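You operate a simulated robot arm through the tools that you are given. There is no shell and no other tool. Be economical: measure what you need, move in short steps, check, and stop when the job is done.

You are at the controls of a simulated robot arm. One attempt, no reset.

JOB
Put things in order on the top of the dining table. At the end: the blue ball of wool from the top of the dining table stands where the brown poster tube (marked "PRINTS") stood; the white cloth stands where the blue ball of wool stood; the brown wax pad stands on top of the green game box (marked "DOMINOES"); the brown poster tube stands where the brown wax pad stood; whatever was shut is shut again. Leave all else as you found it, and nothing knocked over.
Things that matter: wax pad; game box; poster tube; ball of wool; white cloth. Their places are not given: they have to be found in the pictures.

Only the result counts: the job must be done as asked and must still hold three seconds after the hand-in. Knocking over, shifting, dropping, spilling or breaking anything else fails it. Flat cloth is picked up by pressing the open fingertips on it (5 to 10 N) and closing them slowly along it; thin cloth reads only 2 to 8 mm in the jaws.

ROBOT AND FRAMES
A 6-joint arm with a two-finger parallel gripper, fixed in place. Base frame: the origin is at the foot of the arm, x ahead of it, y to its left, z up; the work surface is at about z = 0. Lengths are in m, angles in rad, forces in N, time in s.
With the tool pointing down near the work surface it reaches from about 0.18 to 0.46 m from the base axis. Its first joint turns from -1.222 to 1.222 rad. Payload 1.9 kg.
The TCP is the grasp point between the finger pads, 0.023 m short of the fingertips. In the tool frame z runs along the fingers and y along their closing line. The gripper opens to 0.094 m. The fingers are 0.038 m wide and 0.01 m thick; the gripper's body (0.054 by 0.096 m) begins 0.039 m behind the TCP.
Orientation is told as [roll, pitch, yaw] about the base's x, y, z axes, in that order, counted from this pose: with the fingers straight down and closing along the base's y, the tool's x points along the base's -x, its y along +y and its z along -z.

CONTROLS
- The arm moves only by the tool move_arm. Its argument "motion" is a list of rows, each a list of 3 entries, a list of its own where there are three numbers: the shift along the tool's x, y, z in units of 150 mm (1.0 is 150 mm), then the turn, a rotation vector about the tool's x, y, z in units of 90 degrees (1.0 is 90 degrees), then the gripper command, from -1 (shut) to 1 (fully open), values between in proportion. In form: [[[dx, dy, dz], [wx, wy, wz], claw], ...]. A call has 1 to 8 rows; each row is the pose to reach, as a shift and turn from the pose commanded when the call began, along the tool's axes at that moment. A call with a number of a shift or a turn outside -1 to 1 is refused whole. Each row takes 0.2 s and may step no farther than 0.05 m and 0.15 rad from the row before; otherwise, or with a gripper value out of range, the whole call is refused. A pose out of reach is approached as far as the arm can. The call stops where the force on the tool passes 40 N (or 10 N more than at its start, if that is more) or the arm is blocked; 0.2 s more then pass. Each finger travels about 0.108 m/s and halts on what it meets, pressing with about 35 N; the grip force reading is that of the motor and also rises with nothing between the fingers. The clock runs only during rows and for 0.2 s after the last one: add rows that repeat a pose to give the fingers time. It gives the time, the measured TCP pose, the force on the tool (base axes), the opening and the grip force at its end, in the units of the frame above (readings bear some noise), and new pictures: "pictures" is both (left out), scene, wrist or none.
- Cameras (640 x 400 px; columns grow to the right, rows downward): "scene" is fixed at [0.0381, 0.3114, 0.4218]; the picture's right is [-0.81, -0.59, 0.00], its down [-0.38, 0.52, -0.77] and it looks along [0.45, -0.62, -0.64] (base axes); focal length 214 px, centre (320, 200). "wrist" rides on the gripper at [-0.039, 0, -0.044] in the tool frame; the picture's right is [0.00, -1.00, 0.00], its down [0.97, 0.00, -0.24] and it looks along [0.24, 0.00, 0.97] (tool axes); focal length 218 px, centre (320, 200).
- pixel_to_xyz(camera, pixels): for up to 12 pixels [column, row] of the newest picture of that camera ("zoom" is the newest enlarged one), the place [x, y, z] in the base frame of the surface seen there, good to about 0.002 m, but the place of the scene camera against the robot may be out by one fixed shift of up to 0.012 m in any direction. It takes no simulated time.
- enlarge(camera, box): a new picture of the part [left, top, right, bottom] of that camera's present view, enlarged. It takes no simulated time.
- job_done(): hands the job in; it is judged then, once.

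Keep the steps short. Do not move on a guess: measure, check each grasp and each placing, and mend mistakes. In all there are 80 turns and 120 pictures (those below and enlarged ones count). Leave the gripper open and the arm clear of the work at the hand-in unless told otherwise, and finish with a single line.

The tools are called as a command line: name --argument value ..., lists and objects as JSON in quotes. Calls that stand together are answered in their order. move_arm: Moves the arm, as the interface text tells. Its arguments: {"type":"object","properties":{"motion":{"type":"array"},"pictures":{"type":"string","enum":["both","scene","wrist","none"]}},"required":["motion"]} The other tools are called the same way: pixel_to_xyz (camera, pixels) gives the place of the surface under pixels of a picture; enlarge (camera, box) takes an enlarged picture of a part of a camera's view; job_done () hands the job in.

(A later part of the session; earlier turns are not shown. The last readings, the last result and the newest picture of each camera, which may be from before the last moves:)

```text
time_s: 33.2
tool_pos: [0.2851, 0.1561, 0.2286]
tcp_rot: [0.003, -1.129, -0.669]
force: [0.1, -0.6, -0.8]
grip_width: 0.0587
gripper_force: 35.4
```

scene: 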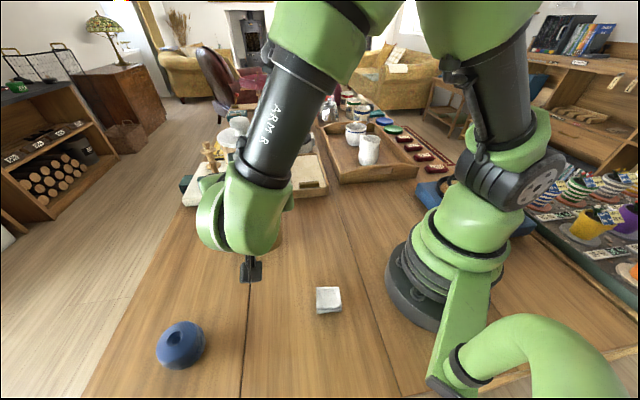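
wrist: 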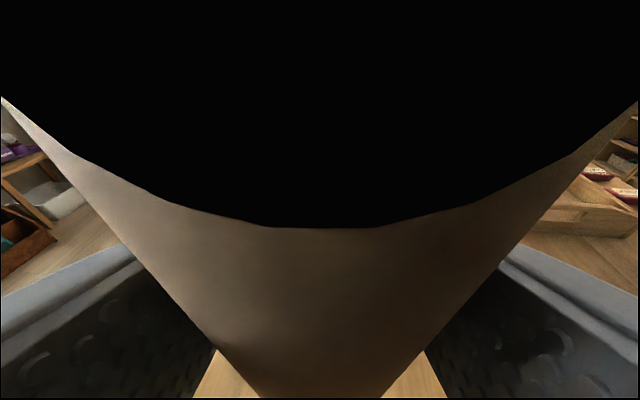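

The orientation is fine. I'll shift to above the wax pad's old spot and lower to about 15 mm above the table.

move_arm --motion '[[[0.08, 0.149, -0.168], [0, 0, 0], -1], [[0.159, 0.297, -0.336], [0, 0, 0], -1], [[0.159, 0.297, -0.336], [0, 0, 0], -1], [[0.29, 0.297, -0.274], [0, 0, 0], -1], [[0.42, 0.297, -0.213], [0, 0, 0], -1], [[0.551, 0.297, -0.151], [0, 0, 0], -1], [[0.551, 0.297, -0.151], [0, 0, 0], -1]]'

```text
time_s: 34.8
tool_pos: [0.2685, 0.2256, 0.1628]
tcp_rot: [0.006, -1.131, -0.669]
force: [0.7, 0.2, -1.0]
grip_width: 0.0586
gripper_force: 34.9
```

scene: 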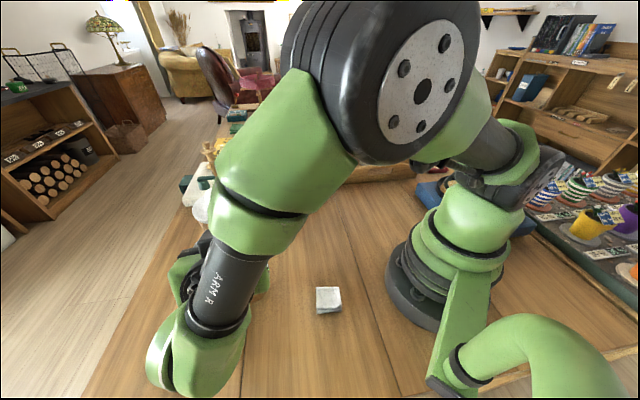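
wrist: 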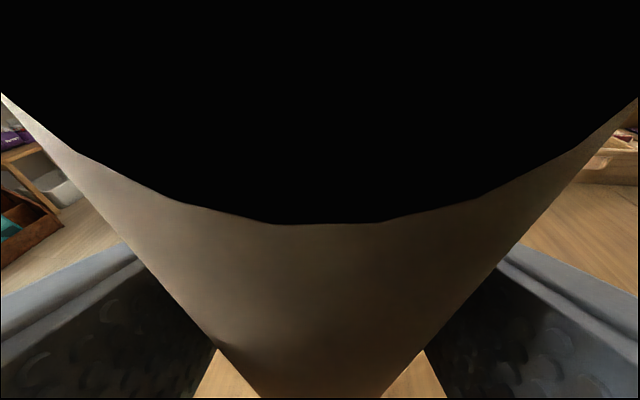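

The grip is unchanged. Lowering the last ~14 mm in small steps, watching the force.

move_arm --motion '[[[0.03, 0, 0.014], [0, 0, 0], -1], [[0.054, 0, 0.026], [0, 0, 0], -1], [[0.066, 0, 0.031], [0, 0, 0], -1], [[0.075, 0, 0.0355], [0, 0, 0], -1], [[0.075, 0, 0.0355], [0, 0, 0], -1]]' --pictures "none"

```text
time_s: 36.0
tool_pos: [0.2702, 0.2259, 0.1517]
tcp_rot: [0.005, -1.131, -0.671]
force: [1.0, -0.4, -1.1]
grip_width: 0.0587
gripper_force: 35.2
```

move_arm --motion '[[[0.012, 0, 0.0057], [0, 0, 0], -1], [[0.018, 0, 0.0085], [0, 0, 0], -1], [[0.018, 0, 0.0085], [0, 0, 0], -1]]' --pictures "none"

```text
time_s: 36.8
tool_pos: [0.2706, 0.2249, 0.1482]
tcp_rot: [0.002, -1.133, -0.665]
force: [-3.9, -3.0, 17.6]
grip_width: 0.0585
gripper_force: 34.8
```

It's on the table with 17.6 N. I'll ease up by 1 mm, open, then back straight out horizontally.

move_arm --motion '[[[-0.006, 0, -0.003], [0, 0, 0], -1], [[-0.006, 0, -0.003], [0, 0, 0], 0.4], [[-0.006, 0, -0.003], [0, 0, 0], 0.8], [[-0.006, 0, -0.003], [0, 0, 0], 1], [[-0.006, 0, -0.003], [0, 0, 0], 1]]' --pictures "wrist"

```text
time_s: 38.0
tool_pos: [0.269, 0.2252, 0.1492]
tcp_rot: [0.006, -1.131, -0.67]
force: [-0.8, 0.4, -0.2]
grip_width: 0.0943
gripper_force: 0.1
```

wrist: 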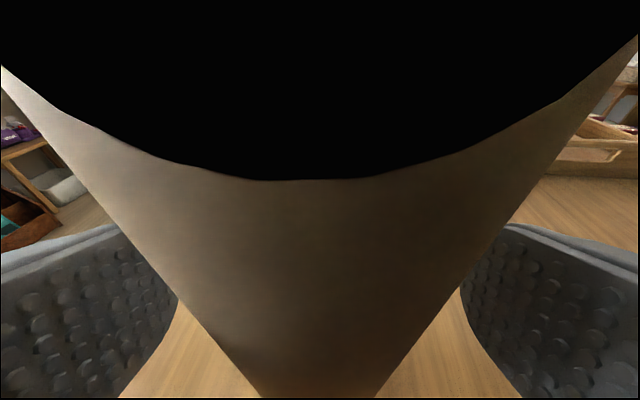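

Open, and the tube stands free. Backing out 0.1 m horizontally.

move_arm --motion '[[[0.043, 0, -0.09], [0, 0, 0], 1], [[0.1, 0, -0.211], [0, 0, 0], 1], [[0.171, 0, -0.362], [0, 0, 0], 1], [[0.228, 0, -0.482], [0, 0, 0], 1], [[0.285, 0, -0.603], [0, 0, 0], 1], [[0.285, 0, -0.603], [0, 0, 0], 1]]'

```text
time_s: 39.4
tool_pos: [0.2606, 0.2515, 0.147]
tcp_rot: [0.004, -1.128, -0.668]
force: [-0.5, 0.3, -0.8]
grip_width: 0.094
gripper_force: 0.0
out of reach, approached as far as the arm can: row 2, 3, 4, 5, 6
```

scene: 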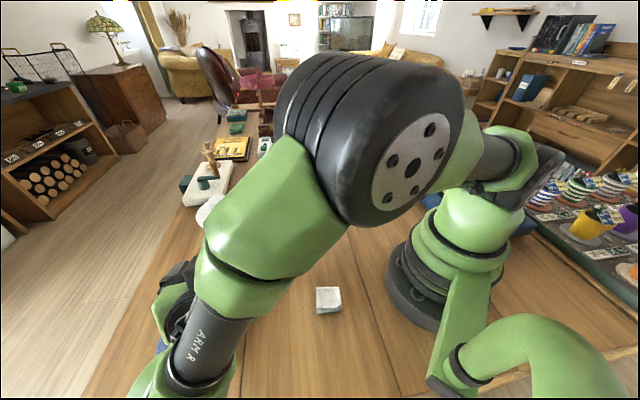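
wrist: 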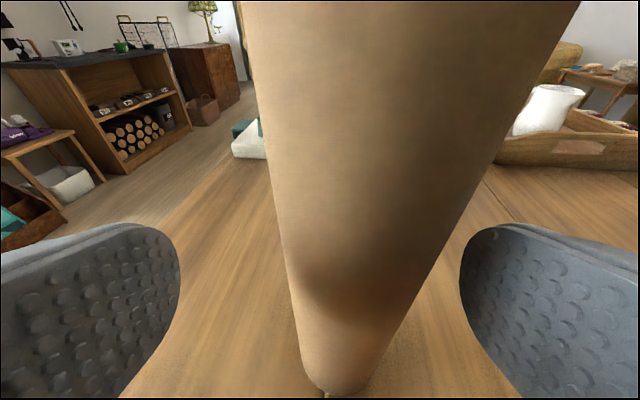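

The retreat hit a reach limit and slid sideways, though the tube is upright (its edges converge to the nadir point). The right finger is close to it, so I'll go back to the centred line at 23 mm behind the axis, then rise straight up over the lid.

move_arm --motion '[[[-0.016, -0.052, 0.033], [0, 0, 0], 1], [[-0.031, -0.103, 0.066], [0, 0, 0], 1], [[-0.031, -0.103, 0.066], [0, 0, 0], 1]]' --pictures "wrist"

```text
time_s: 40.2
tool_pos: [0.2601, 0.2316, 0.1488]
tcp_rot: [0.005, -1.128, -0.67]
force: [-0.7, 0.6, -0.4]
grip_width: 0.0938
gripper_force: 0.1
```

wrist: 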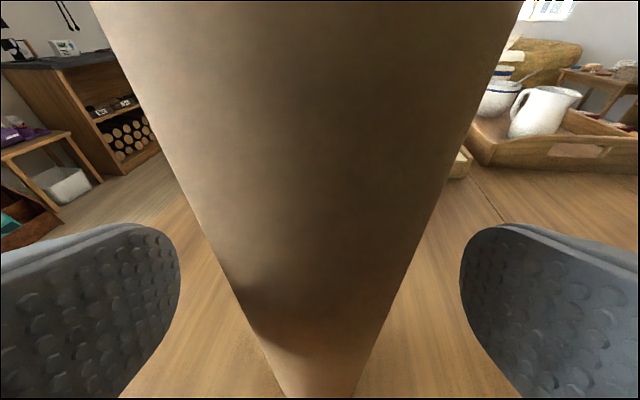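

Centred with room all round. Rising straight up.

move_arm --motion '[[[-0.211, 0, -0.1], [0, 0, 0], 1], [[-0.422, 0, -0.2], [0, 0, 0], 1], [[-0.633, 0, -0.299], [0, 0, 0], 1], [[-0.844, 0, -0.399], [0, 0, 0], 1], [[-0.98, 0, -0.463], [0, 0, 0], 1], [[-0.98, 0, -0.463], [0, 0, 0], 1]]'

```text
time_s: 41.6
tool_pos: [0.2583, 0.2342, 0.3085]
tcp_rot: [0.004, -1.13, -0.668]
force: [-0.8, 0.3, 0.2]
grip_width: 0.0942
gripper_force: 0.0
```

scene: 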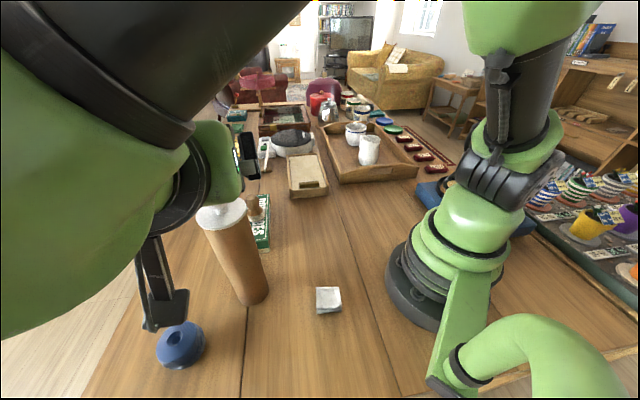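
wrist: 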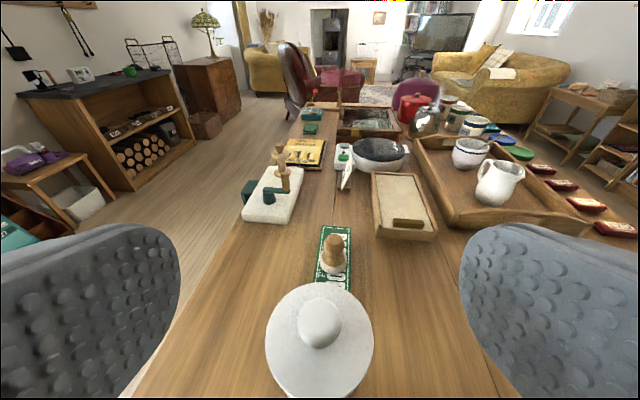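

The tube stands with its lid on near the old pad spot, and the wool is next. The upright tube is close to the wool, so I'll keep the wrist swung to the far side with a moderate tilt. I'll reduce the tilt, then move above the wool, staying high.

move_arm --motion '[[[0, 0, 0], [0, 0.08, 0], 1], [[0, 0, 0], [0, 0.16, 0], 1], [[0, 0, 0], [0, 0.242, 0], 1], [[0.06, 0.19, -0.13], [0, 0.242, 0], 1], [[0.12, 0.38, -0.26], [0, 0.242, 0], 1], [[0.191, 0.588, -0.404], [0, 0.242, 0], 1], [[0.191, 0.588, -0.404], [0, 0.242, 0], 1]]'

```text
time_s: 43.2
tool_pos: [0.2698, 0.2699, 0.2626]
tcp_rot: [0.007, -0.752, -0.667]
force: [-0.6, -1.0, 0.2]
grip_width: 0.0938
gripper_force: 0.1
out of reach, approached as far as the arm can: row 3, 4, 5, 6, 7
```

scene: 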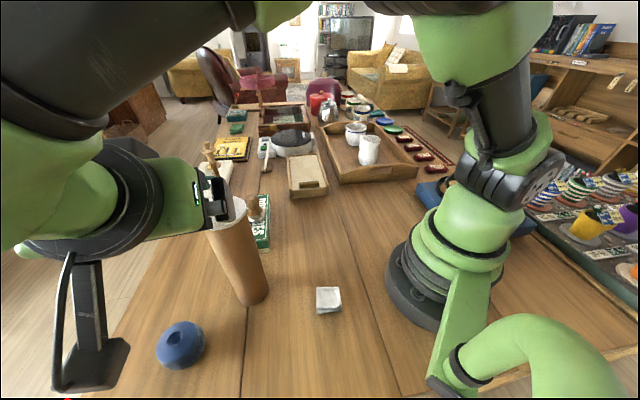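
wrist: 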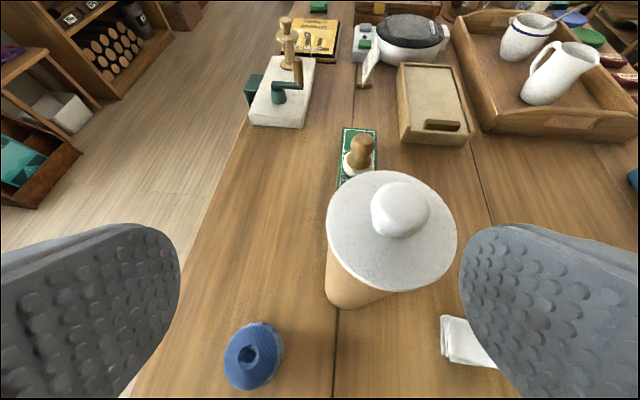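

The arm hit its outer reach while high, so I want a pose with the wrist closer in: yaw near 0. I'll first back away from the tube, low-risk and directly backward.

move_arm --motion '[[[0.07, 0, -0.065], [0, 0, 0], 1], [[0.146, 0, -0.137], [0, 0, 0], 1], [[0.282, -0.02, -0.264], [0, 0, 0], 1], [[0.282, -0.02, -0.264], [0, 0, 0], 1]]'

```text
time_s: 44.2
tool_pos: [0.2395, 0.275, 0.2463]
tcp_rot: [0.008, -0.752, -0.667]
force: [0.0, 0.2, -0.3]
grip_width: 0.0938
gripper_force: 0.0
out of reach, approached as far as the arm can: row 1, 2, 3, 4
```

scene: 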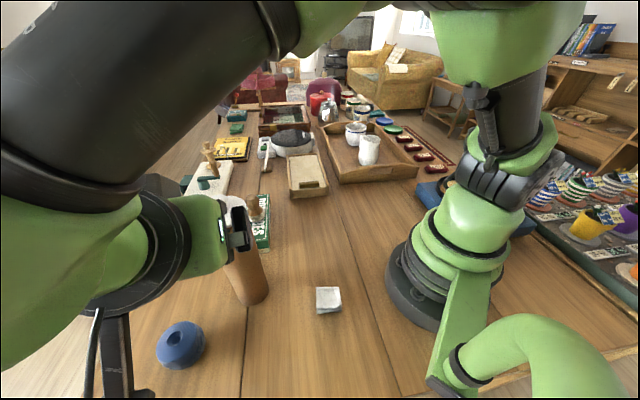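
wrist: 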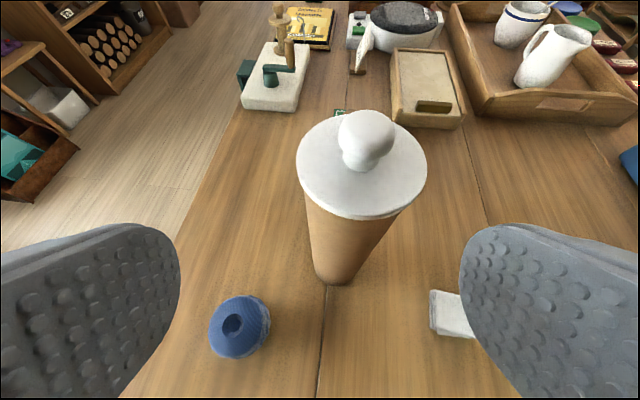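

The arm is clear of the tube. I'll turn the yaw towards +0.2, shifting slightly in +y away from the tube, so the wrist sits nearer the base side.

move_arm --motion '[[[0.021, 0.055, -0.02], [-0.063, 0, -0.067], 1], [[0.042, 0.11, -0.039], [-0.126, 0, -0.134], 1], [[0.063, 0.166, -0.059], [-0.189, 0, -0.202], 1], [[0.084, 0.221, -0.078], [-0.251, 0, -0.269], 1], [[0.105, 0.276, -0.098], [-0.314, 0, -0.336], 1], [[0.1256, 0.331, -0.1175], [-0.377, 0, -0.403], 1], [[0.1256, 0.331, -0.1175], [-0.377, 0, -0.403], 1]]'

```text
time_s: 45.8
tool_pos: [0.2518, 0.329, 0.2455]
tcp_rot: [0.004, -0.752, 0.202]
force: [0.0, 0.8, 0.1]
grip_width: 0.0943
gripper_force: 0.1
```

scene: 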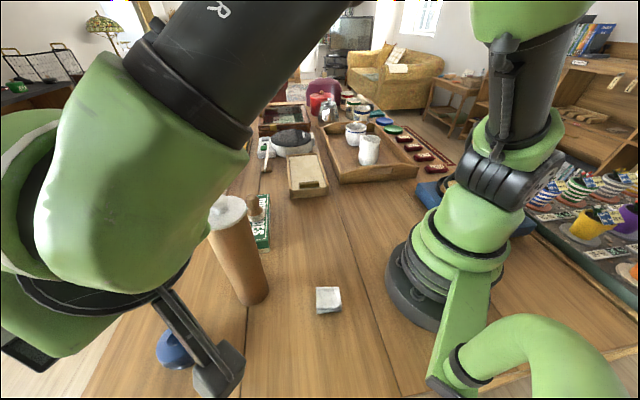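
wrist: 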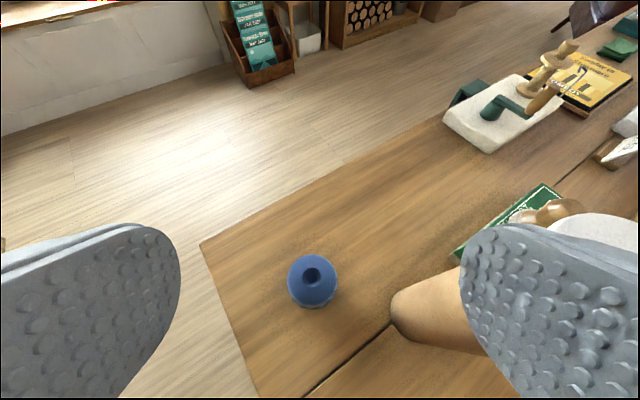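

Pose reached exactly with a good view of the wool at (313,280). Measuring the wool, and the tube's position.

enlarge --camera "wrist" --box '[264, 235, 424, 335]'

pixel_to_xyz --camera "wrist" --pixels '[[313, 274], [297, 280], [330, 280], [313, 260], [313, 295], [313, 305], [292, 290], [335, 290], [400, 315], [420, 300], [440, 290], [393, 318]]'

pixel_to_xyz --camera "scene" --pixels '[[240, 240], [246, 275], [252, 300], [240, 297], [265, 290], [227, 212], [238, 285], [262, 275]]'

```text
4.00 times, centred on (344, 285) of wrist
```

zoom: 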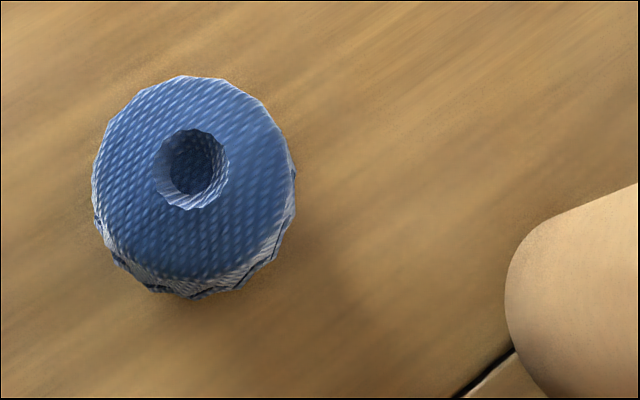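

```text
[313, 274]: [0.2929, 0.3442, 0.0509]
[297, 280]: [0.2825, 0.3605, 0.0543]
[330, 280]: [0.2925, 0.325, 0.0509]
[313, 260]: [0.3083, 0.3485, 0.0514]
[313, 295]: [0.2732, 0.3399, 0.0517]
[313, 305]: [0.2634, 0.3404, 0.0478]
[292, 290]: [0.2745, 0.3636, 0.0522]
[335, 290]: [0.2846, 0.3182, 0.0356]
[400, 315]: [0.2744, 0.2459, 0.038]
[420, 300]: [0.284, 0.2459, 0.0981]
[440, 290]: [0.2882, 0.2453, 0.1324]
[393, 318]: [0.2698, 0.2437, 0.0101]
```

```text
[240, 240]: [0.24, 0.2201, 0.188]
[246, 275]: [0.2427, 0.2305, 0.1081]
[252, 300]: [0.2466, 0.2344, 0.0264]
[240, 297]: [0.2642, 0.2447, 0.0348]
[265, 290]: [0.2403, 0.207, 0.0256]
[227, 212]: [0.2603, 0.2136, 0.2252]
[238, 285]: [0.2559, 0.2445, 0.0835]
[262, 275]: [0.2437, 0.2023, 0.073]
```

The wool centre is about (0.291, 0.345), diameter ~62 mm, top z≈0.053. The tube stands at (0.28, 0.217), within a few mm of target. I'll descend most of the way along a straight line to the wool.

move_arm --motion '[[[0.131, 0.009, 0.211], [0, 0, 0], 1], [[0.263, 0.018, 0.423], [0, 0, 0], 1], [[0.394, 0.028, 0.634], [0, 0, 0], 1], [[0.526, 0.037, 0.846], [0, 0, 0], 1], [[0.526, 0.037, 0.846], [0, 0, 0], 1]]'

```text
time_s: 47.0
tool_pos: [0.2792, 0.3433, 0.0982]
tcp_rot: [0.004, -0.753, 0.199]
force: [0.4, 0.0, 0.1]
grip_width: 0.0939
gripper_force: 0.1
```

scene: 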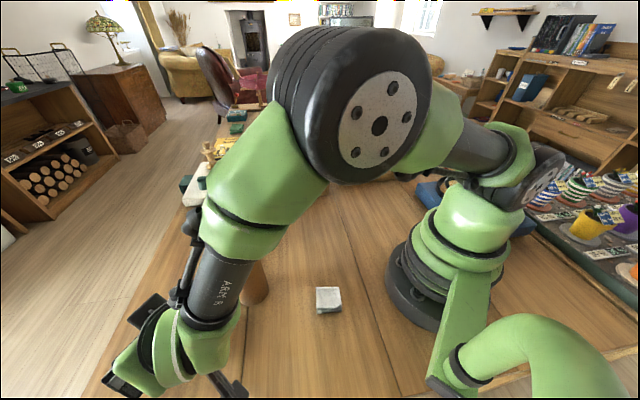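
wrist: 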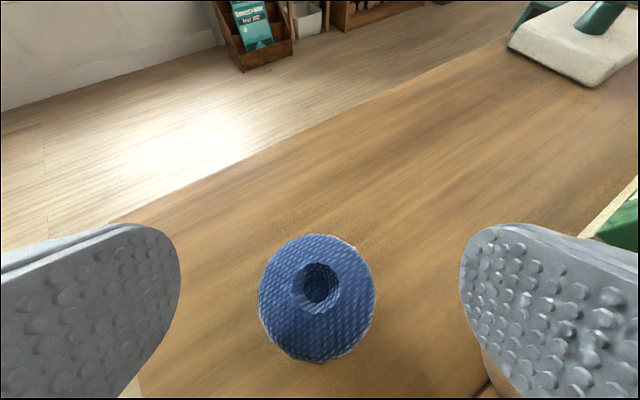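

The wool is centred at col 317. Before finishing the descent I'll check how near the arm and right finger are to the tube.

pixel_to_xyz --camera "scene" --pixels '[[225, 275], [240, 240], [260, 215], [235, 390], [200, 240], [255, 292], [262, 275], [285, 175], [245, 270]]'

pixel_to_xyz --camera "wrist" --pixels '[[490, 375], [487, 390], [317, 300], [317, 355], [263, 290], [374, 290], [317, 238]]'

```text
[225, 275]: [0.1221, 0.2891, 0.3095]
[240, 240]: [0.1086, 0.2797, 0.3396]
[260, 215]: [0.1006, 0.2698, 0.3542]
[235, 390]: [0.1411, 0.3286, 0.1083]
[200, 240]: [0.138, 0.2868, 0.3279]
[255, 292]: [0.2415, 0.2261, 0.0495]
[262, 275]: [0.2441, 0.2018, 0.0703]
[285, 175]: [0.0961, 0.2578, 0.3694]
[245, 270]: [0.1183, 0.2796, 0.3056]
```

```text
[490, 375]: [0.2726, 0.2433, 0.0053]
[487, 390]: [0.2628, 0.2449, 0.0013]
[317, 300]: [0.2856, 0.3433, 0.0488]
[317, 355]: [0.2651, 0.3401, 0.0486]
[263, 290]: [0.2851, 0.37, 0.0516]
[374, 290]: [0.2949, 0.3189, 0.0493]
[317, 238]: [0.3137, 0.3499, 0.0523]
```

The forearm is far from the tube. The wool centre is confirmed at (0.290, 0.345). Final descent to z≈0.036.

move_arm --motion '[[[0.077, 0, 0.117], [0, 0, 0], 1], [[0.153, 0, 0.235], [0, 0, 0], 1], [[0.2, 0, 0.306], [0, 0, 0], 1], [[0.23, 0, 0.352], [0, 0, 0], 1], [[0.23, 0, 0.352], [0, 0, 0], 1]]'

```text
time_s: 48.2
tool_pos: [0.2884, 0.3441, 0.0375]
tcp_rot: [0.003, -0.752, 0.199]
force: [0.0, 0.5, 0.4]
grip_width: 0.0938
gripper_force: 0.1
```

scene: 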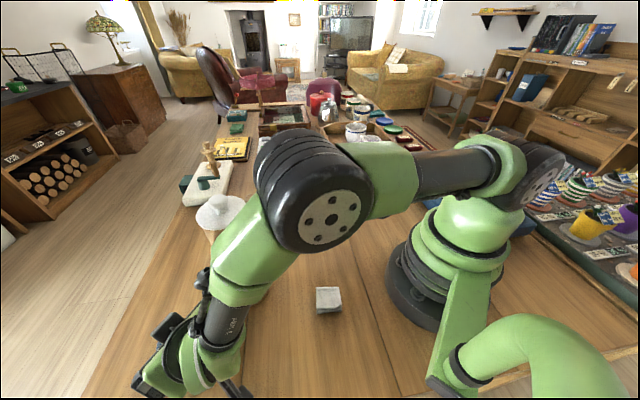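
wrist: 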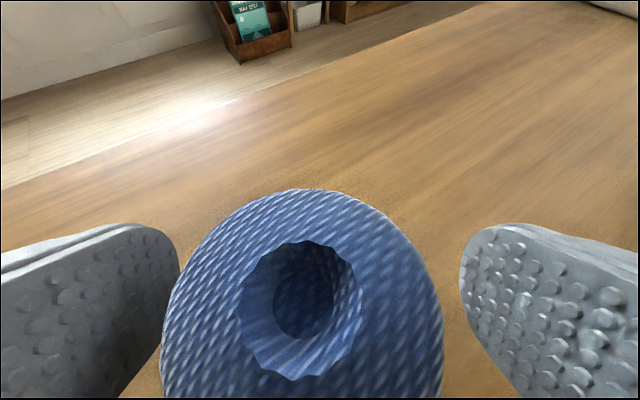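

The wool is slightly left of centre (col ~302), so I'll shift 4 mm that way and close.

move_arm --motion '[[[0, 0.028, 0], [0, 0, 0], 1], [[0, 0.028, 0], [0, 0, 0], 0.6], [[0, 0.028, 0], [0, 0, 0], 0.2], [[0, 0.028, 0], [0, 0, 0], -1], [[0, 0.028, 0], [0, 0, 0], -1], [[0, 0.028, 0], [0, 0, 0], -1]]' --pictures "wrist"

```text
time_s: 49.6
tool_pos: [0.2873, 0.3471, 0.0371]
tcp_rot: [0.004, -0.752, 0.2]
force: [0.8, -0.2, 0.2]
grip_width: 0.0578
gripper_force: 35.1
```

wrist: 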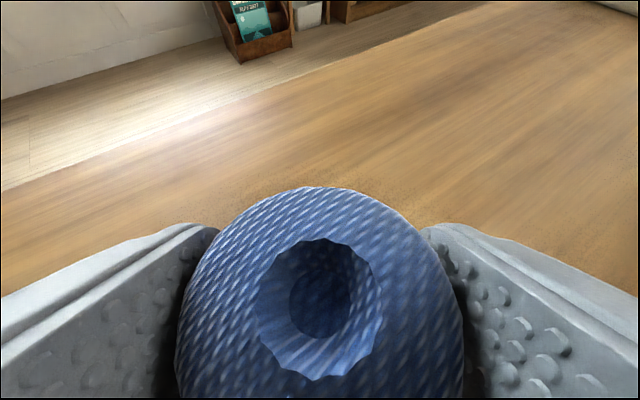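

Held at 57.8 mm. Lifting back along the reverse path, slowly at first.

move_arm --motion '[[[-0.06, 0, -0.08], [0, 0, 0], -1], [[-0.15, 0, -0.21], [0, 0, 0], -1], [[-0.26, 0, -0.4], [0, 0, 0], -1], [[-0.38, 0, -0.59], [0, 0, 0], -1], [[-0.5, 0, -0.78], [0, 0, 0], -1], [[-0.6, 0, -0.95], [0, 0, 0], -1], [[-0.6, 0, -0.95], [0, 0, 0], -1]]'

```text
time_s: 51.2
tool_pos: [0.2566, 0.3403, 0.2029]
tcp_rot: [0.004, -0.752, 0.199]
force: [0.1, 0.2, -0.5]
grip_width: 0.058
gripper_force: 34.8
```

scene: 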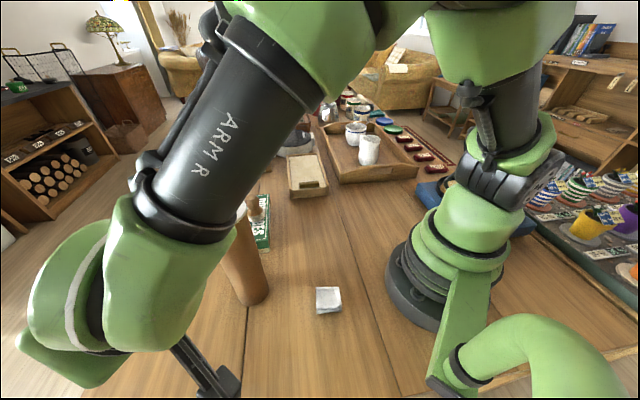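
wrist: 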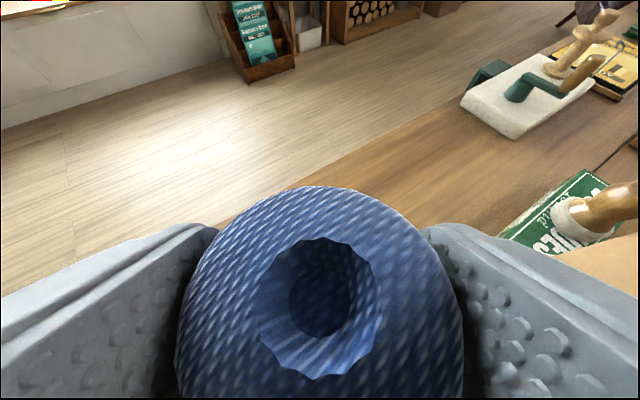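

Firmly held. To clear the tube (top 0.24) I'll rise to z≈0.335 before sweeping over.

move_arm --motion '[[[-0.205, 0, -0.219], [0, 0, 0], -1], [[-0.285, -0.111, -0.409], [0, 0, 0], -1], [[-0.364, -0.222, -0.599], [0, 0, 0], -1], [[-0.444, -0.333, -0.789], [0, 0, 0], -1], [[-0.444, -0.333, -0.789], [0, 0, 0], -1]]'

```text
time_s: 52.4
tool_pos: [0.2364, 0.2853, 0.3345]
tcp_rot: [0.003, -0.752, 0.198]
force: [-0.3, 0.7, -1.1]
grip_width: 0.0578
gripper_force: 34.8
```

scene: 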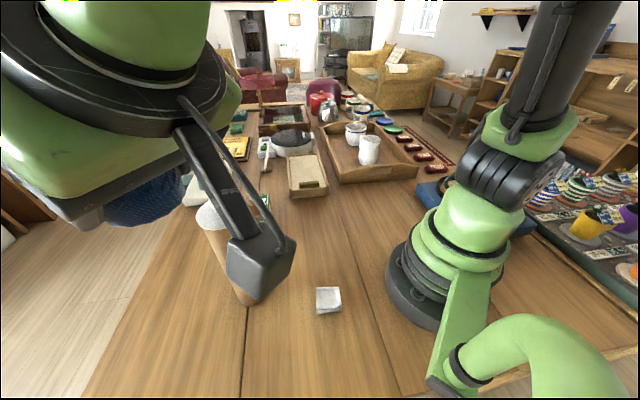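
wrist: 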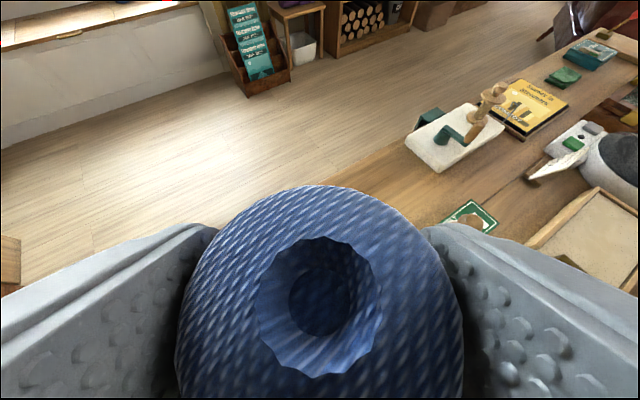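

Clear of the tube's top. Sweeping clockwise, first part.

move_arm --motion '[[[-0.065, -0.265, 0.061], [0.0478, 0, 0.0511], -1], [[-0.105, -0.531, 0.098], [0.0957, 0, 0.1022], -1], [[-0.121, -0.792, 0.113], [0.1435, 0, 0.1534], -1], [[-0.105, -0.996, 0.098], [0.1809, 0, 0.1933], -1], [[-0.105, -0.996, 0.098], [0.1809, 0, 0.1933], -1]]' --pictures "scene"

```text
time_s: 53.6
tool_pos: [0.2877, 0.1398, 0.3334]
tcp_rot: [0.002, -0.751, -0.219]
force: [1.0, -0.2, -1.0]
grip_width: 0.058
gripper_force: 34.6
```

scene: 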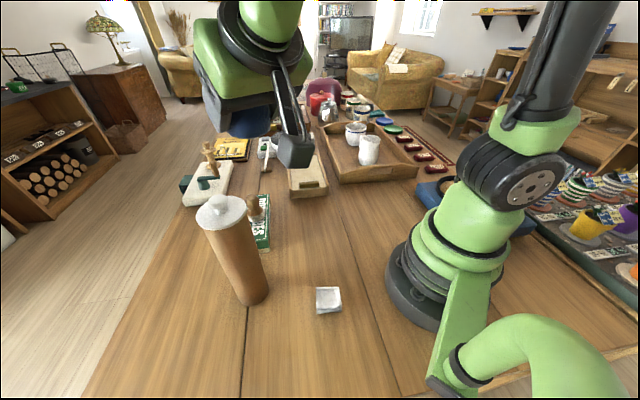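

Good. Continuing the sweep.

move_arm --motion '[[[-0.103, -0.213, 0.097], [0.0522, 0, 0.0558], -1], [[-0.182, -0.444, 0.17], [0.1044, 0, 0.1115], -1], [[-0.244, -0.682, 0.229], [0.1565, 0, 0.1673], -1], [[-0.286, -0.928, 0.267], [0.2087, 0, 0.2231], -1]]' --pictures "none"

move_arm --motion '[[[-0.103, -0.21, 0.097], [0.0522, 0, 0.0558], -1], [[-0.182, -0.438, 0.17], [0.1044, 0, 0.1115], -1], [[-0.244, -0.672, 0.229], [0.1565, 0, 0.1673], -1], [[-0.286, -0.914, 0.267], [0.2087, 0, 0.2231], -1]]' --pictures "scene"

```text
time_s: 54.6
tool_pos: [0.3139, -0.0071, 0.336]
tcp_rot: [0.004, -0.75, -0.697]
force: [0.5, 0.3, -1.1]
grip_width: 0.0581
gripper_force: 35.0
```

```text
time_s: 55.6
tool_pos: [0.2728, -0.1479, 0.3332]
tcp_rot: [0.003, -0.747, -1.176]
force: [-0.3, -0.4, -0.5]
grip_width: 0.0583
gripper_force: 34.6
```

scene: 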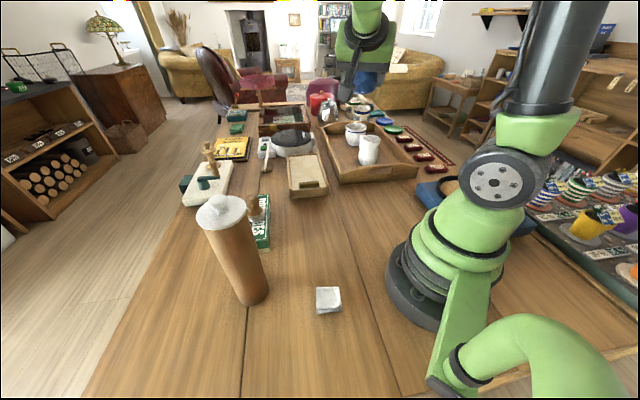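

On course. Next I'll turn and move to above the tube's old place at (0.1775, -0.247), staying high.

move_arm --motion '[[[-0.0374, -0.1186, 0.0346], [0.0552, 0, 0.0597], -1], [[-0.0749, -0.2371, 0.0691], [0.1105, 0, 0.1193], -1], [[-0.1123, -0.3557, 0.1037], [0.1657, 0, 0.179], -1], [[-0.1497, -0.4743, 0.1383], [0.2209, 0, 0.2387], -1], [[-0.1871, -0.5929, 0.1729], [0.2761, 0, 0.2984], -1], [[-0.2246, -0.7114, 0.2074], [0.3314, 0, 0.358], -1], [[-0.262, -0.83, 0.242], [0.3866, 0, 0.4177], -1], [[-0.262, -0.83, 0.242], [0.3866, 0, 0.4177], -1]]'

```text
time_s: 57.4
tool_pos: [0.1779, -0.2461, 0.3342]
tcp_rot: [0.005, -0.749, -2.073]
force: [0.1, -0.3, -0.7]
grip_width: 0.0581
gripper_force: 35.1
```

scene: 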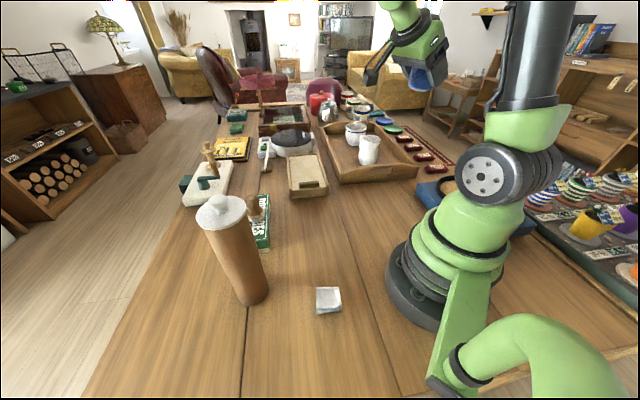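
wrist: 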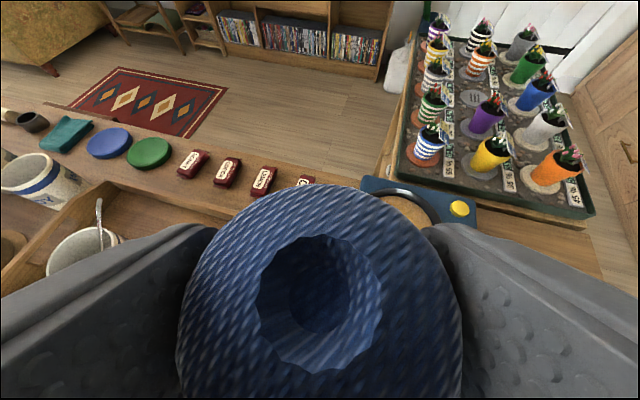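

Right above the spot. Descending 0.2 m straight down.

move_arm --motion '[[[0.182, 0, 0.195], [0, 0, 0], -1], [[0.363, 0, 0.39], [0, 0, 0], -1], [[0.545, 0, 0.586], [0, 0, 0], -1], [[0.726, 0, 0.781], [0, 0, 0], -1], [[0.908, 0, 0.976], [0, 0, 0], -1], [[0.908, 0, 0.976], [0, 0, 0], -1]]'

```text
time_s: 58.8
tool_pos: [0.1783, -0.2491, 0.1315]
tcp_rot: [0.002, -0.746, -2.07]
force: [-0.8, 0.7, -0.5]
grip_width: 0.058
gripper_force: 35.3
```

scene: 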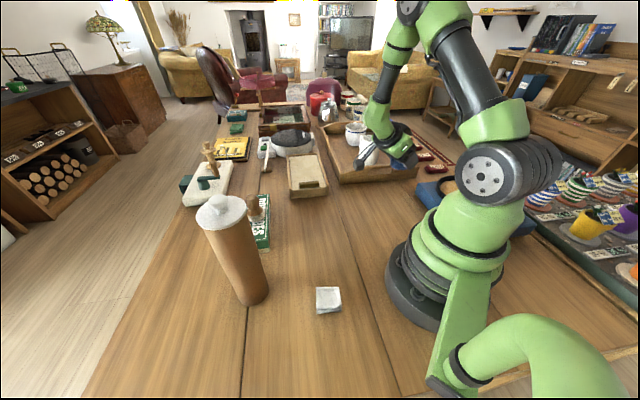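
wrist: 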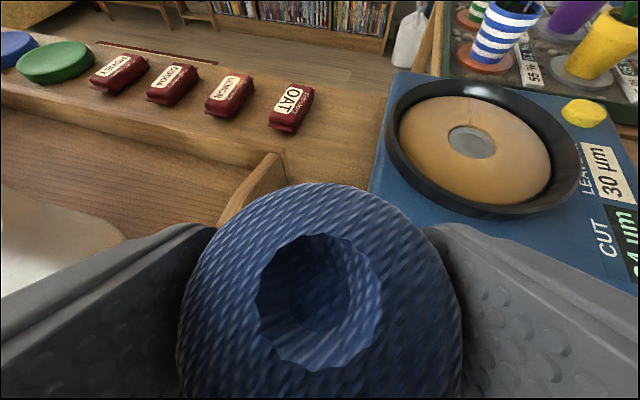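

Clear surroundings: the blue cutter box is on the right and the tray behind on the left. Down to a few mm above the table.

move_arm --motion '[[[0.15, 0, 0.162], [0, 0, 0], -1], [[0.29, 0, 0.312], [0, 0, 0], -1], [[0.36, 0, 0.388], [0, 0, 0], -1], [[0.405, 0, 0.436], [0, 0, 0], -1], [[0.405, 0, 0.436], [0, 0, 0], -1]]'

```text
time_s: 60.0
tool_pos: [0.18, -0.2466, 0.0431]
tcp_rot: [0.004, -0.748, -2.071]
force: [0.3, 0.5, 0.2]
grip_width: 0.0581
gripper_force: 34.5
```

scene: 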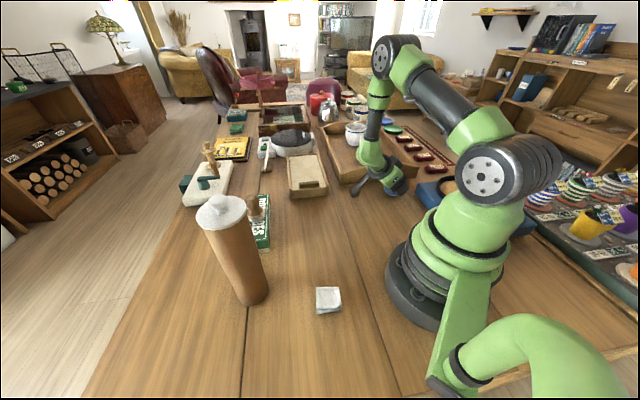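
wrist: 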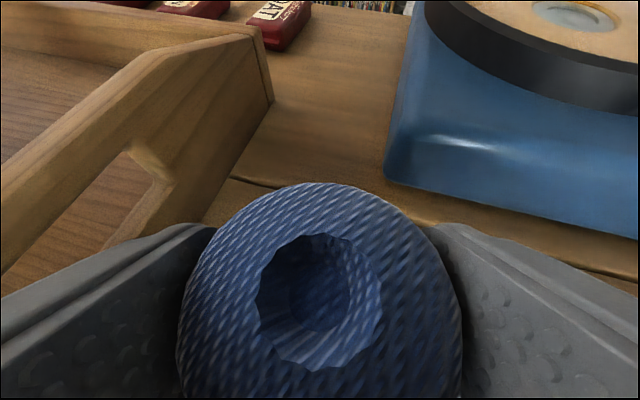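

A few millimetres left; lowering until contact.

move_arm --motion '[[[0.0136, 0, 0.0146], [0, 0, 0], -1], [[0.0227, 0, 0.0244], [0, 0, 0], -1], [[0.0295, 0, 0.0317], [0, 0, 0], -1], [[0.0295, 0, 0.0317], [0, 0, 0], -1]]' --pictures "none"

```text
time_s: 61.0
tool_pos: [0.1792, -0.2474, 0.0371]
tcp_rot: [0.003, -0.747, -2.07]
force: [0.7, 0.8, -0.2]
grip_width: 0.0581
gripper_force: 35.0
```

move_arm --motion '[[[0.007, 0, 0.0075], [0, 0, 0], -1], [[0.0115, 0, 0.0123], [0, 0, 0], -1], [[0.0115, 0, 0.0123], [0, 0, 0], -1]]' --pictures "none"

```text
time_s: 61.8
tool_pos: [0.1796, -0.2476, 0.0359]
tcp_rot: [0.006, -0.748, -2.07]
force: [-0.9, 13.8, 36.0]
grip_width: 0.0579
gripper_force: 34.8
```

Firm contact (36 N). I'll ease off 1.5 mm and open partly.

move_arm --motion '[[[-0.007, 0, -0.0075], [0, 0, 0], -1], [[-0.007, 0, -0.0075], [0, 0, 0], 0.4], [[-0.007, 0, -0.0075], [0, 0, 0], 0.7], [[-0.007, 0, -0.0075], [0, 0, 0], 0.8], [[-0.007, 0, -0.0075], [0, 0, 0], 0.8]]' --pictures "wrist"

```text
time_s: 63.0
tool_pos: [0.1788, -0.2479, 0.0365]
tcp_rot: [0.004, -0.748, -2.069]
force: [-0.4, -0.1, -0.4]
grip_width: 0.0841
gripper_force: 0.1
```

wrist: 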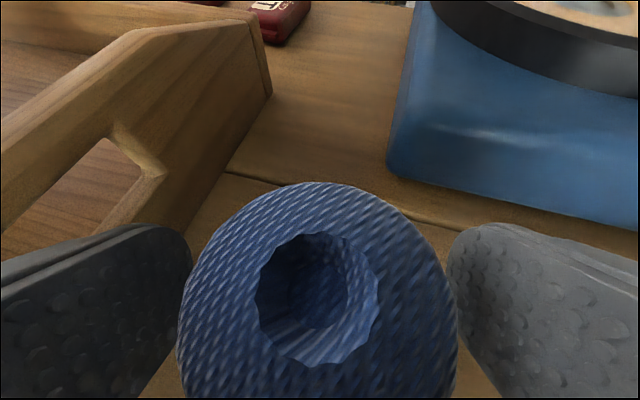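

Released and the wool stands. Rising straight up.

move_arm --motion '[[[-0.1, 0, -0.108], [0, 0, 0], 0.8], [[-0.28, 0, -0.3], [0, 0, 0], 0.8], [[-0.46, 0, -0.494], [0, 0, 0], 0.8], [[-0.64, 0, -0.688], [0, 0, 0], 0.8], [[-0.82, 0, -0.881], [0, 0, 0], 1], [[-0.92, 0, -0.989], [0, 0, 0], 1], [[-0.92, 0, -0.989], [0, 0, 0], 1]]'

```text
time_s: 64.6
tool_pos: [0.1799, -0.2455, 0.2378]
tcp_rot: [0.004, -0.747, -2.07]
force: [0.1, 0.2, 0.4]
grip_width: 0.0939
gripper_force: 0.0
```

scene: 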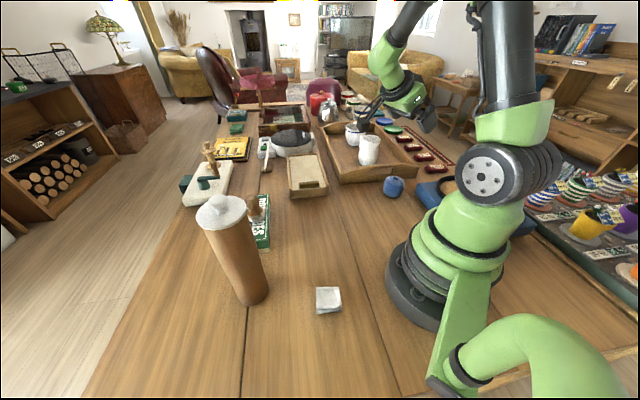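
wrist: 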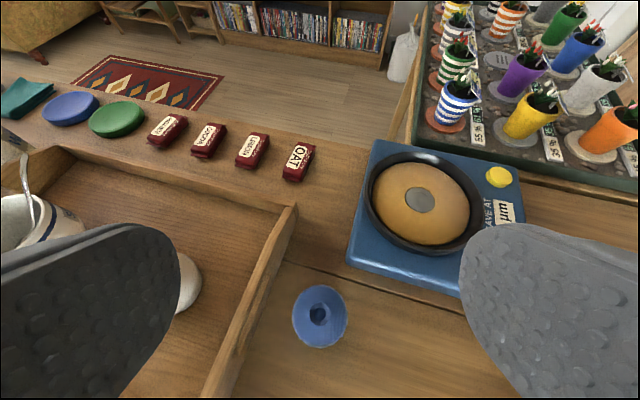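

The wool stands at the tube's old place. Now the cloth: I'll straighten the tool to vertical while rising, and check the wool's position.

pixel_to_xyz --camera "wrist" --pixels '[[319, 315], [319, 288], [319, 345], [294, 316], [346, 316]]'

move_arm --motion '[[[-0.06, 0, -0.06], [0, 0.08, 0], 1], [[-0.12, 0, -0.12], [0, 0.16, 0], 1], [[-0.18, 0, -0.18], [0, 0.24, 0], 1], [[-0.24, 0, -0.24], [0, 0.32, 0], 1], [[-0.272, 0, -0.293], [0, 0.4, 0], 1], [[-0.272, 0, -0.293], [0, 0.476, 0], 1], [[-0.272, 0, -0.293], [0, 0.476, 0], 1]]'

```text
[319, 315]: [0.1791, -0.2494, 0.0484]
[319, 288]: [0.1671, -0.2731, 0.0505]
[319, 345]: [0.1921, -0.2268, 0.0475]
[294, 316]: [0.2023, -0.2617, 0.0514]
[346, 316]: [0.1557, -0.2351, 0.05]
```

```text
time_s: 66.2
tool_pos: [0.1319, -0.1842, 0.14]
tcp_rot: [0.019, -0.093, -2.068]
force: [0.4, 0.1, 0.3]
grip_width: 0.0938
gripper_force: 0.1
out of reach, approached as far as the arm can: row 3, 4, 5, 6, 7
```

scene: 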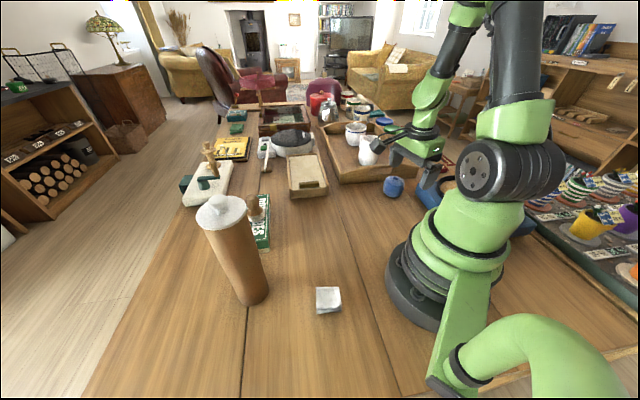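
wrist: 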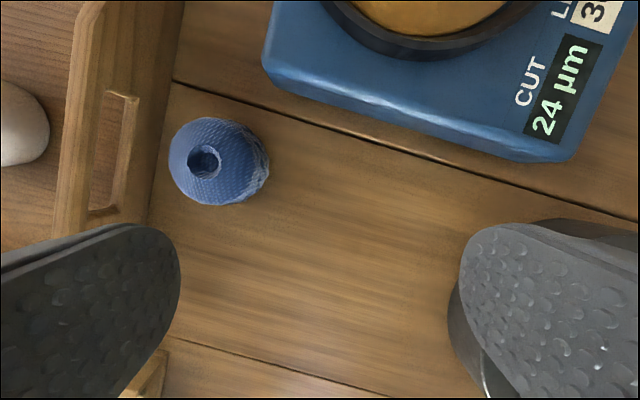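

The solver drifted because that wrist yaw is at a limit, but nothing was touched. The wool is at (0.179, -0.250), on target. I'll unwind the yaw back to radial while rising away.

move_arm --motion '[[[0, 0, -0.1], [0, 0, -0.09], 1], [[0.03, 0.02, -0.2], [0, 0, -0.18], 1], [[0.09, 0.06, -0.3], [0, 0, -0.27], 1], [[0.15, 0.1, -0.4], [0, 0, -0.36], 1], [[0.21, 0.15, -0.5], [0, 0, -0.45], 1], [[0.28, 0.2, -0.6], [0, 0, -0.54], 1], [[0.35, 0.25, -0.7], [0, 0, -0.63], 1], [[0.415, 0.29, -0.8], [0, 0, -0.72], 1]]'

```text
time_s: 68.0
tool_pos: [0.1684, -0.1288, 0.1618]
tcp_rot: [-0.094, -0.082, -0.928]
force: [0.1, 0.0, -0.1]
grip_width: 0.094
gripper_force: 0.0
out of reach, approached as far as the arm can: row 1, 2, 3, 4, 5, 6, 7, 8
```

scene: 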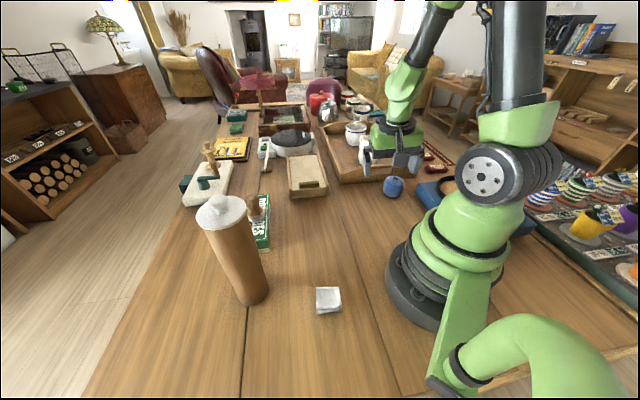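
wrist: 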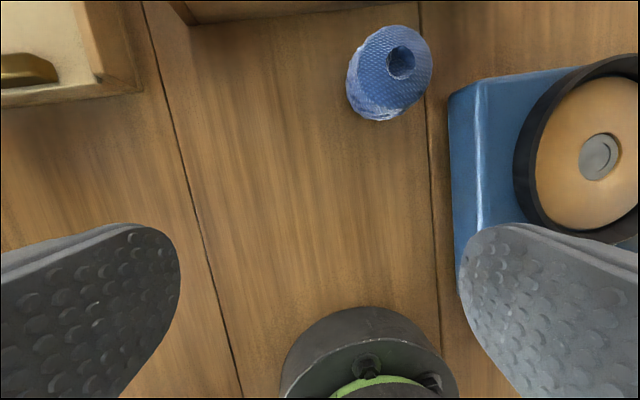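

The hand is too close in for that height. I'll move outwards and up over free table, straightening the tool.

move_arm --motion '[[[0, 0.133, -0.1], [-0.012, 0.01, -0.083], 1], [[0, 0.267, -0.22], [-0.024, 0.02, -0.166], 1], [[0, 0.4, -0.35], [-0.036, 0.03, -0.248], 1], [[0, 0.533, -0.5], [-0.048, 0.04, -0.331], 1], [[0, 0.667, -0.65], [-0.06, 0.052, -0.414], 1], [[0, 0.667, -0.65], [-0.06, 0.052, -0.414], 1]]' --pictures "scene"

```text
time_s: 69.4
tool_pos: [0.1577, -0.0832, 0.1116]
tcp_rot: [-0.006, 0.045, -0.292]
force: [0.9, 0.1, -0.7]
grip_width: 0.0943
gripper_force: 0.0
out of reach, approached as far as the arm can: row 1, 2, 3, 4, 5, 6
```

scene: 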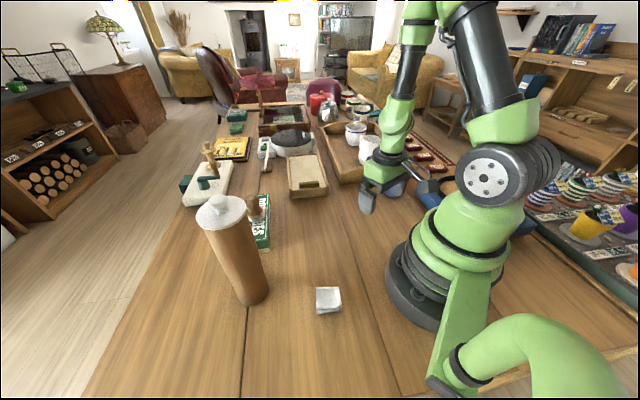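

The straight-down posture is stuck at some joint limit here, while the tilted postures were comfortable. I'll tilt the tool outward again, moving slightly out and up.

move_arm --motion '[[[-0.05, 0, -0.07], [0, -0.09, 0], 1], [[-0.1, 0, -0.14], [0, -0.18, 0], 1], [[-0.15, 0, -0.2], [0, -0.27, 0], 1], [[-0.2, 0, -0.27], [0, -0.36, 0], 1], [[-0.27, 0, -0.34], [0, -0.45, 0], 1], [[-0.34, 0, -0.41], [0, -0.45, 0], 1]]' --pictures "scene"

```text
time_s: 70.8
tool_pos: [0.244, -0.1356, 0.1916]
tcp_rot: [0.028, -0.657, -0.306]
force: [-0.4, 0.2, -0.7]
grip_width: 0.0939
gripper_force: 0.1
out of reach, approached as far as the arm can: row 1, 2, 3, 4, 5, 6
```

scene: 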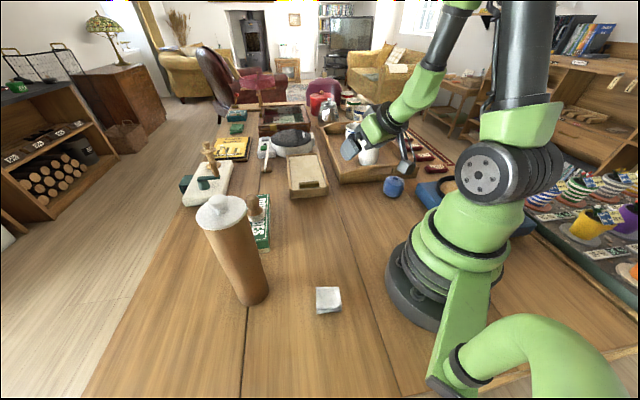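

It follows better when tilted. I'll return to a pose that was reached exactly before (x 0.314, y -0.007, z 0.336, yaw -0.70, tilt 0.75).

move_arm --motion '[[[-0.124, 0.16, -0.11], [0.025, -0.01, 0.033], 1], [[-0.248, 0.319, -0.219], [0.051, -0.019, 0.066], 1], [[-0.372, 0.479, -0.329], [0.076, -0.029, 0.099], 1], [[-0.495, 0.638, -0.438], [0.101, -0.038, 0.131], 1], [[-0.619, 0.798, -0.548], [0.127, -0.048, 0.164], 1], [[-0.743, 0.957, -0.657], [0.152, -0.057, 0.197], 1], [[-0.743, 0.957, -0.657], [0.152, -0.057, 0.197], 1]]' --pictures "scene"

```text
time_s: 72.4
tool_pos: [0.2166, -0.1747, 0.2409]
tcp_rot: [0.051, -0.738, -0.712]
force: [-0.1, -0.6, 0.3]
grip_width: 0.0939
gripper_force: 0.1
out of reach, approached as far as the arm can: row 2, 3, 4, 5, 6, 7
```

scene: 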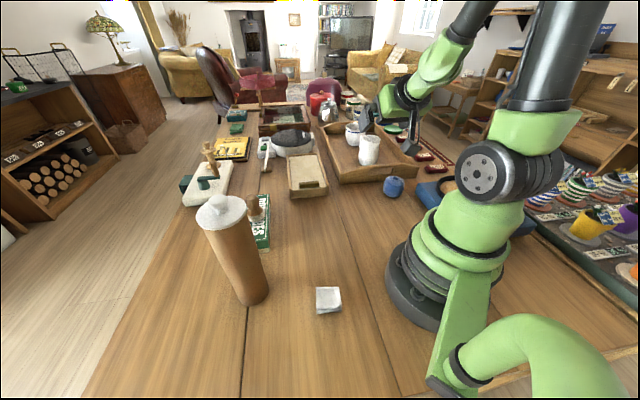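

Still not following as expected. I'll look closely at the wrist's posture.

enlarge --camera "scene" --box '[330, 0, 620, 180]'

pixel_to_xyz --camera "scene" --pixels '[[470, 20], [440, 65], [405, 95], [480, 180], [545, 50], [575, 5], [395, 120], [368, 118], [415, 143]]'

```text
2.21 times, centred on (475, 90) of scene
```

zoom: 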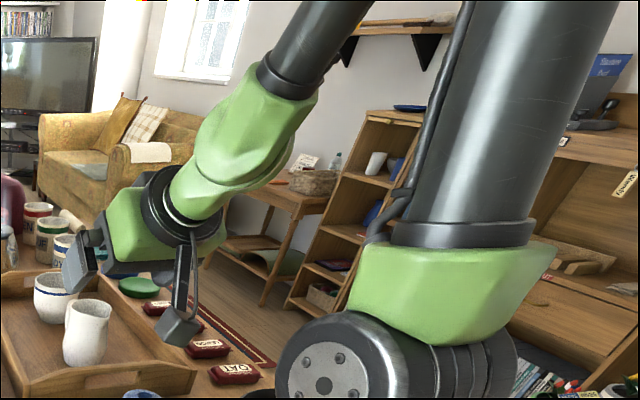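

```text
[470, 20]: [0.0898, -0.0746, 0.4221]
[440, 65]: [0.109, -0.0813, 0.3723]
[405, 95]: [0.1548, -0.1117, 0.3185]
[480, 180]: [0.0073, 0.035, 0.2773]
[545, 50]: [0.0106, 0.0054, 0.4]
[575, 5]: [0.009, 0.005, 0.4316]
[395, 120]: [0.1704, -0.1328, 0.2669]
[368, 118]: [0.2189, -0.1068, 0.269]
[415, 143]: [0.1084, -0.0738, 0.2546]
```

The forearm and wrist are nearly in line, which is a wrist singularity: the forearm roll wound up when I straightened the tool sideways. To unwind, I'll go back to the sideways-tilted pose with yaw offset, then turn to radial while strongly tilted, and only then straighten.

move_arm --motion '[[[-0.093, 0, -0.05], [0.046, -0.017, 0.051], 1], [[-0.187, 0, -0.1], [0.093, -0.033, 0.102], 1], [[-0.28, 0, -0.151], [0.139, -0.05, 0.153], 1], [[-0.373, 0, -0.201], [0.185, -0.067, 0.204], 1], [[-0.467, 0, -0.252], [0.232, -0.083, 0.255], 1], [[-0.56, 0, -0.302], [0.278, -0.1, 0.306], 1], [[-0.56, 0, -0.302], [0.278, -0.1, 0.306], 1]]' --pictures "none"

```text
time_s: 74.0
tool_pos: [0.1204, -0.2675, 0.2609]
tcp_rot: [0.181, -0.879, -1.33]
force: [0.4, -0.4, 0.5]
grip_width: 0.0938
gripper_force: 0.1
out of reach, approached as far as the arm can: row 1, 2, 3, 4, 5, 6, 7
```

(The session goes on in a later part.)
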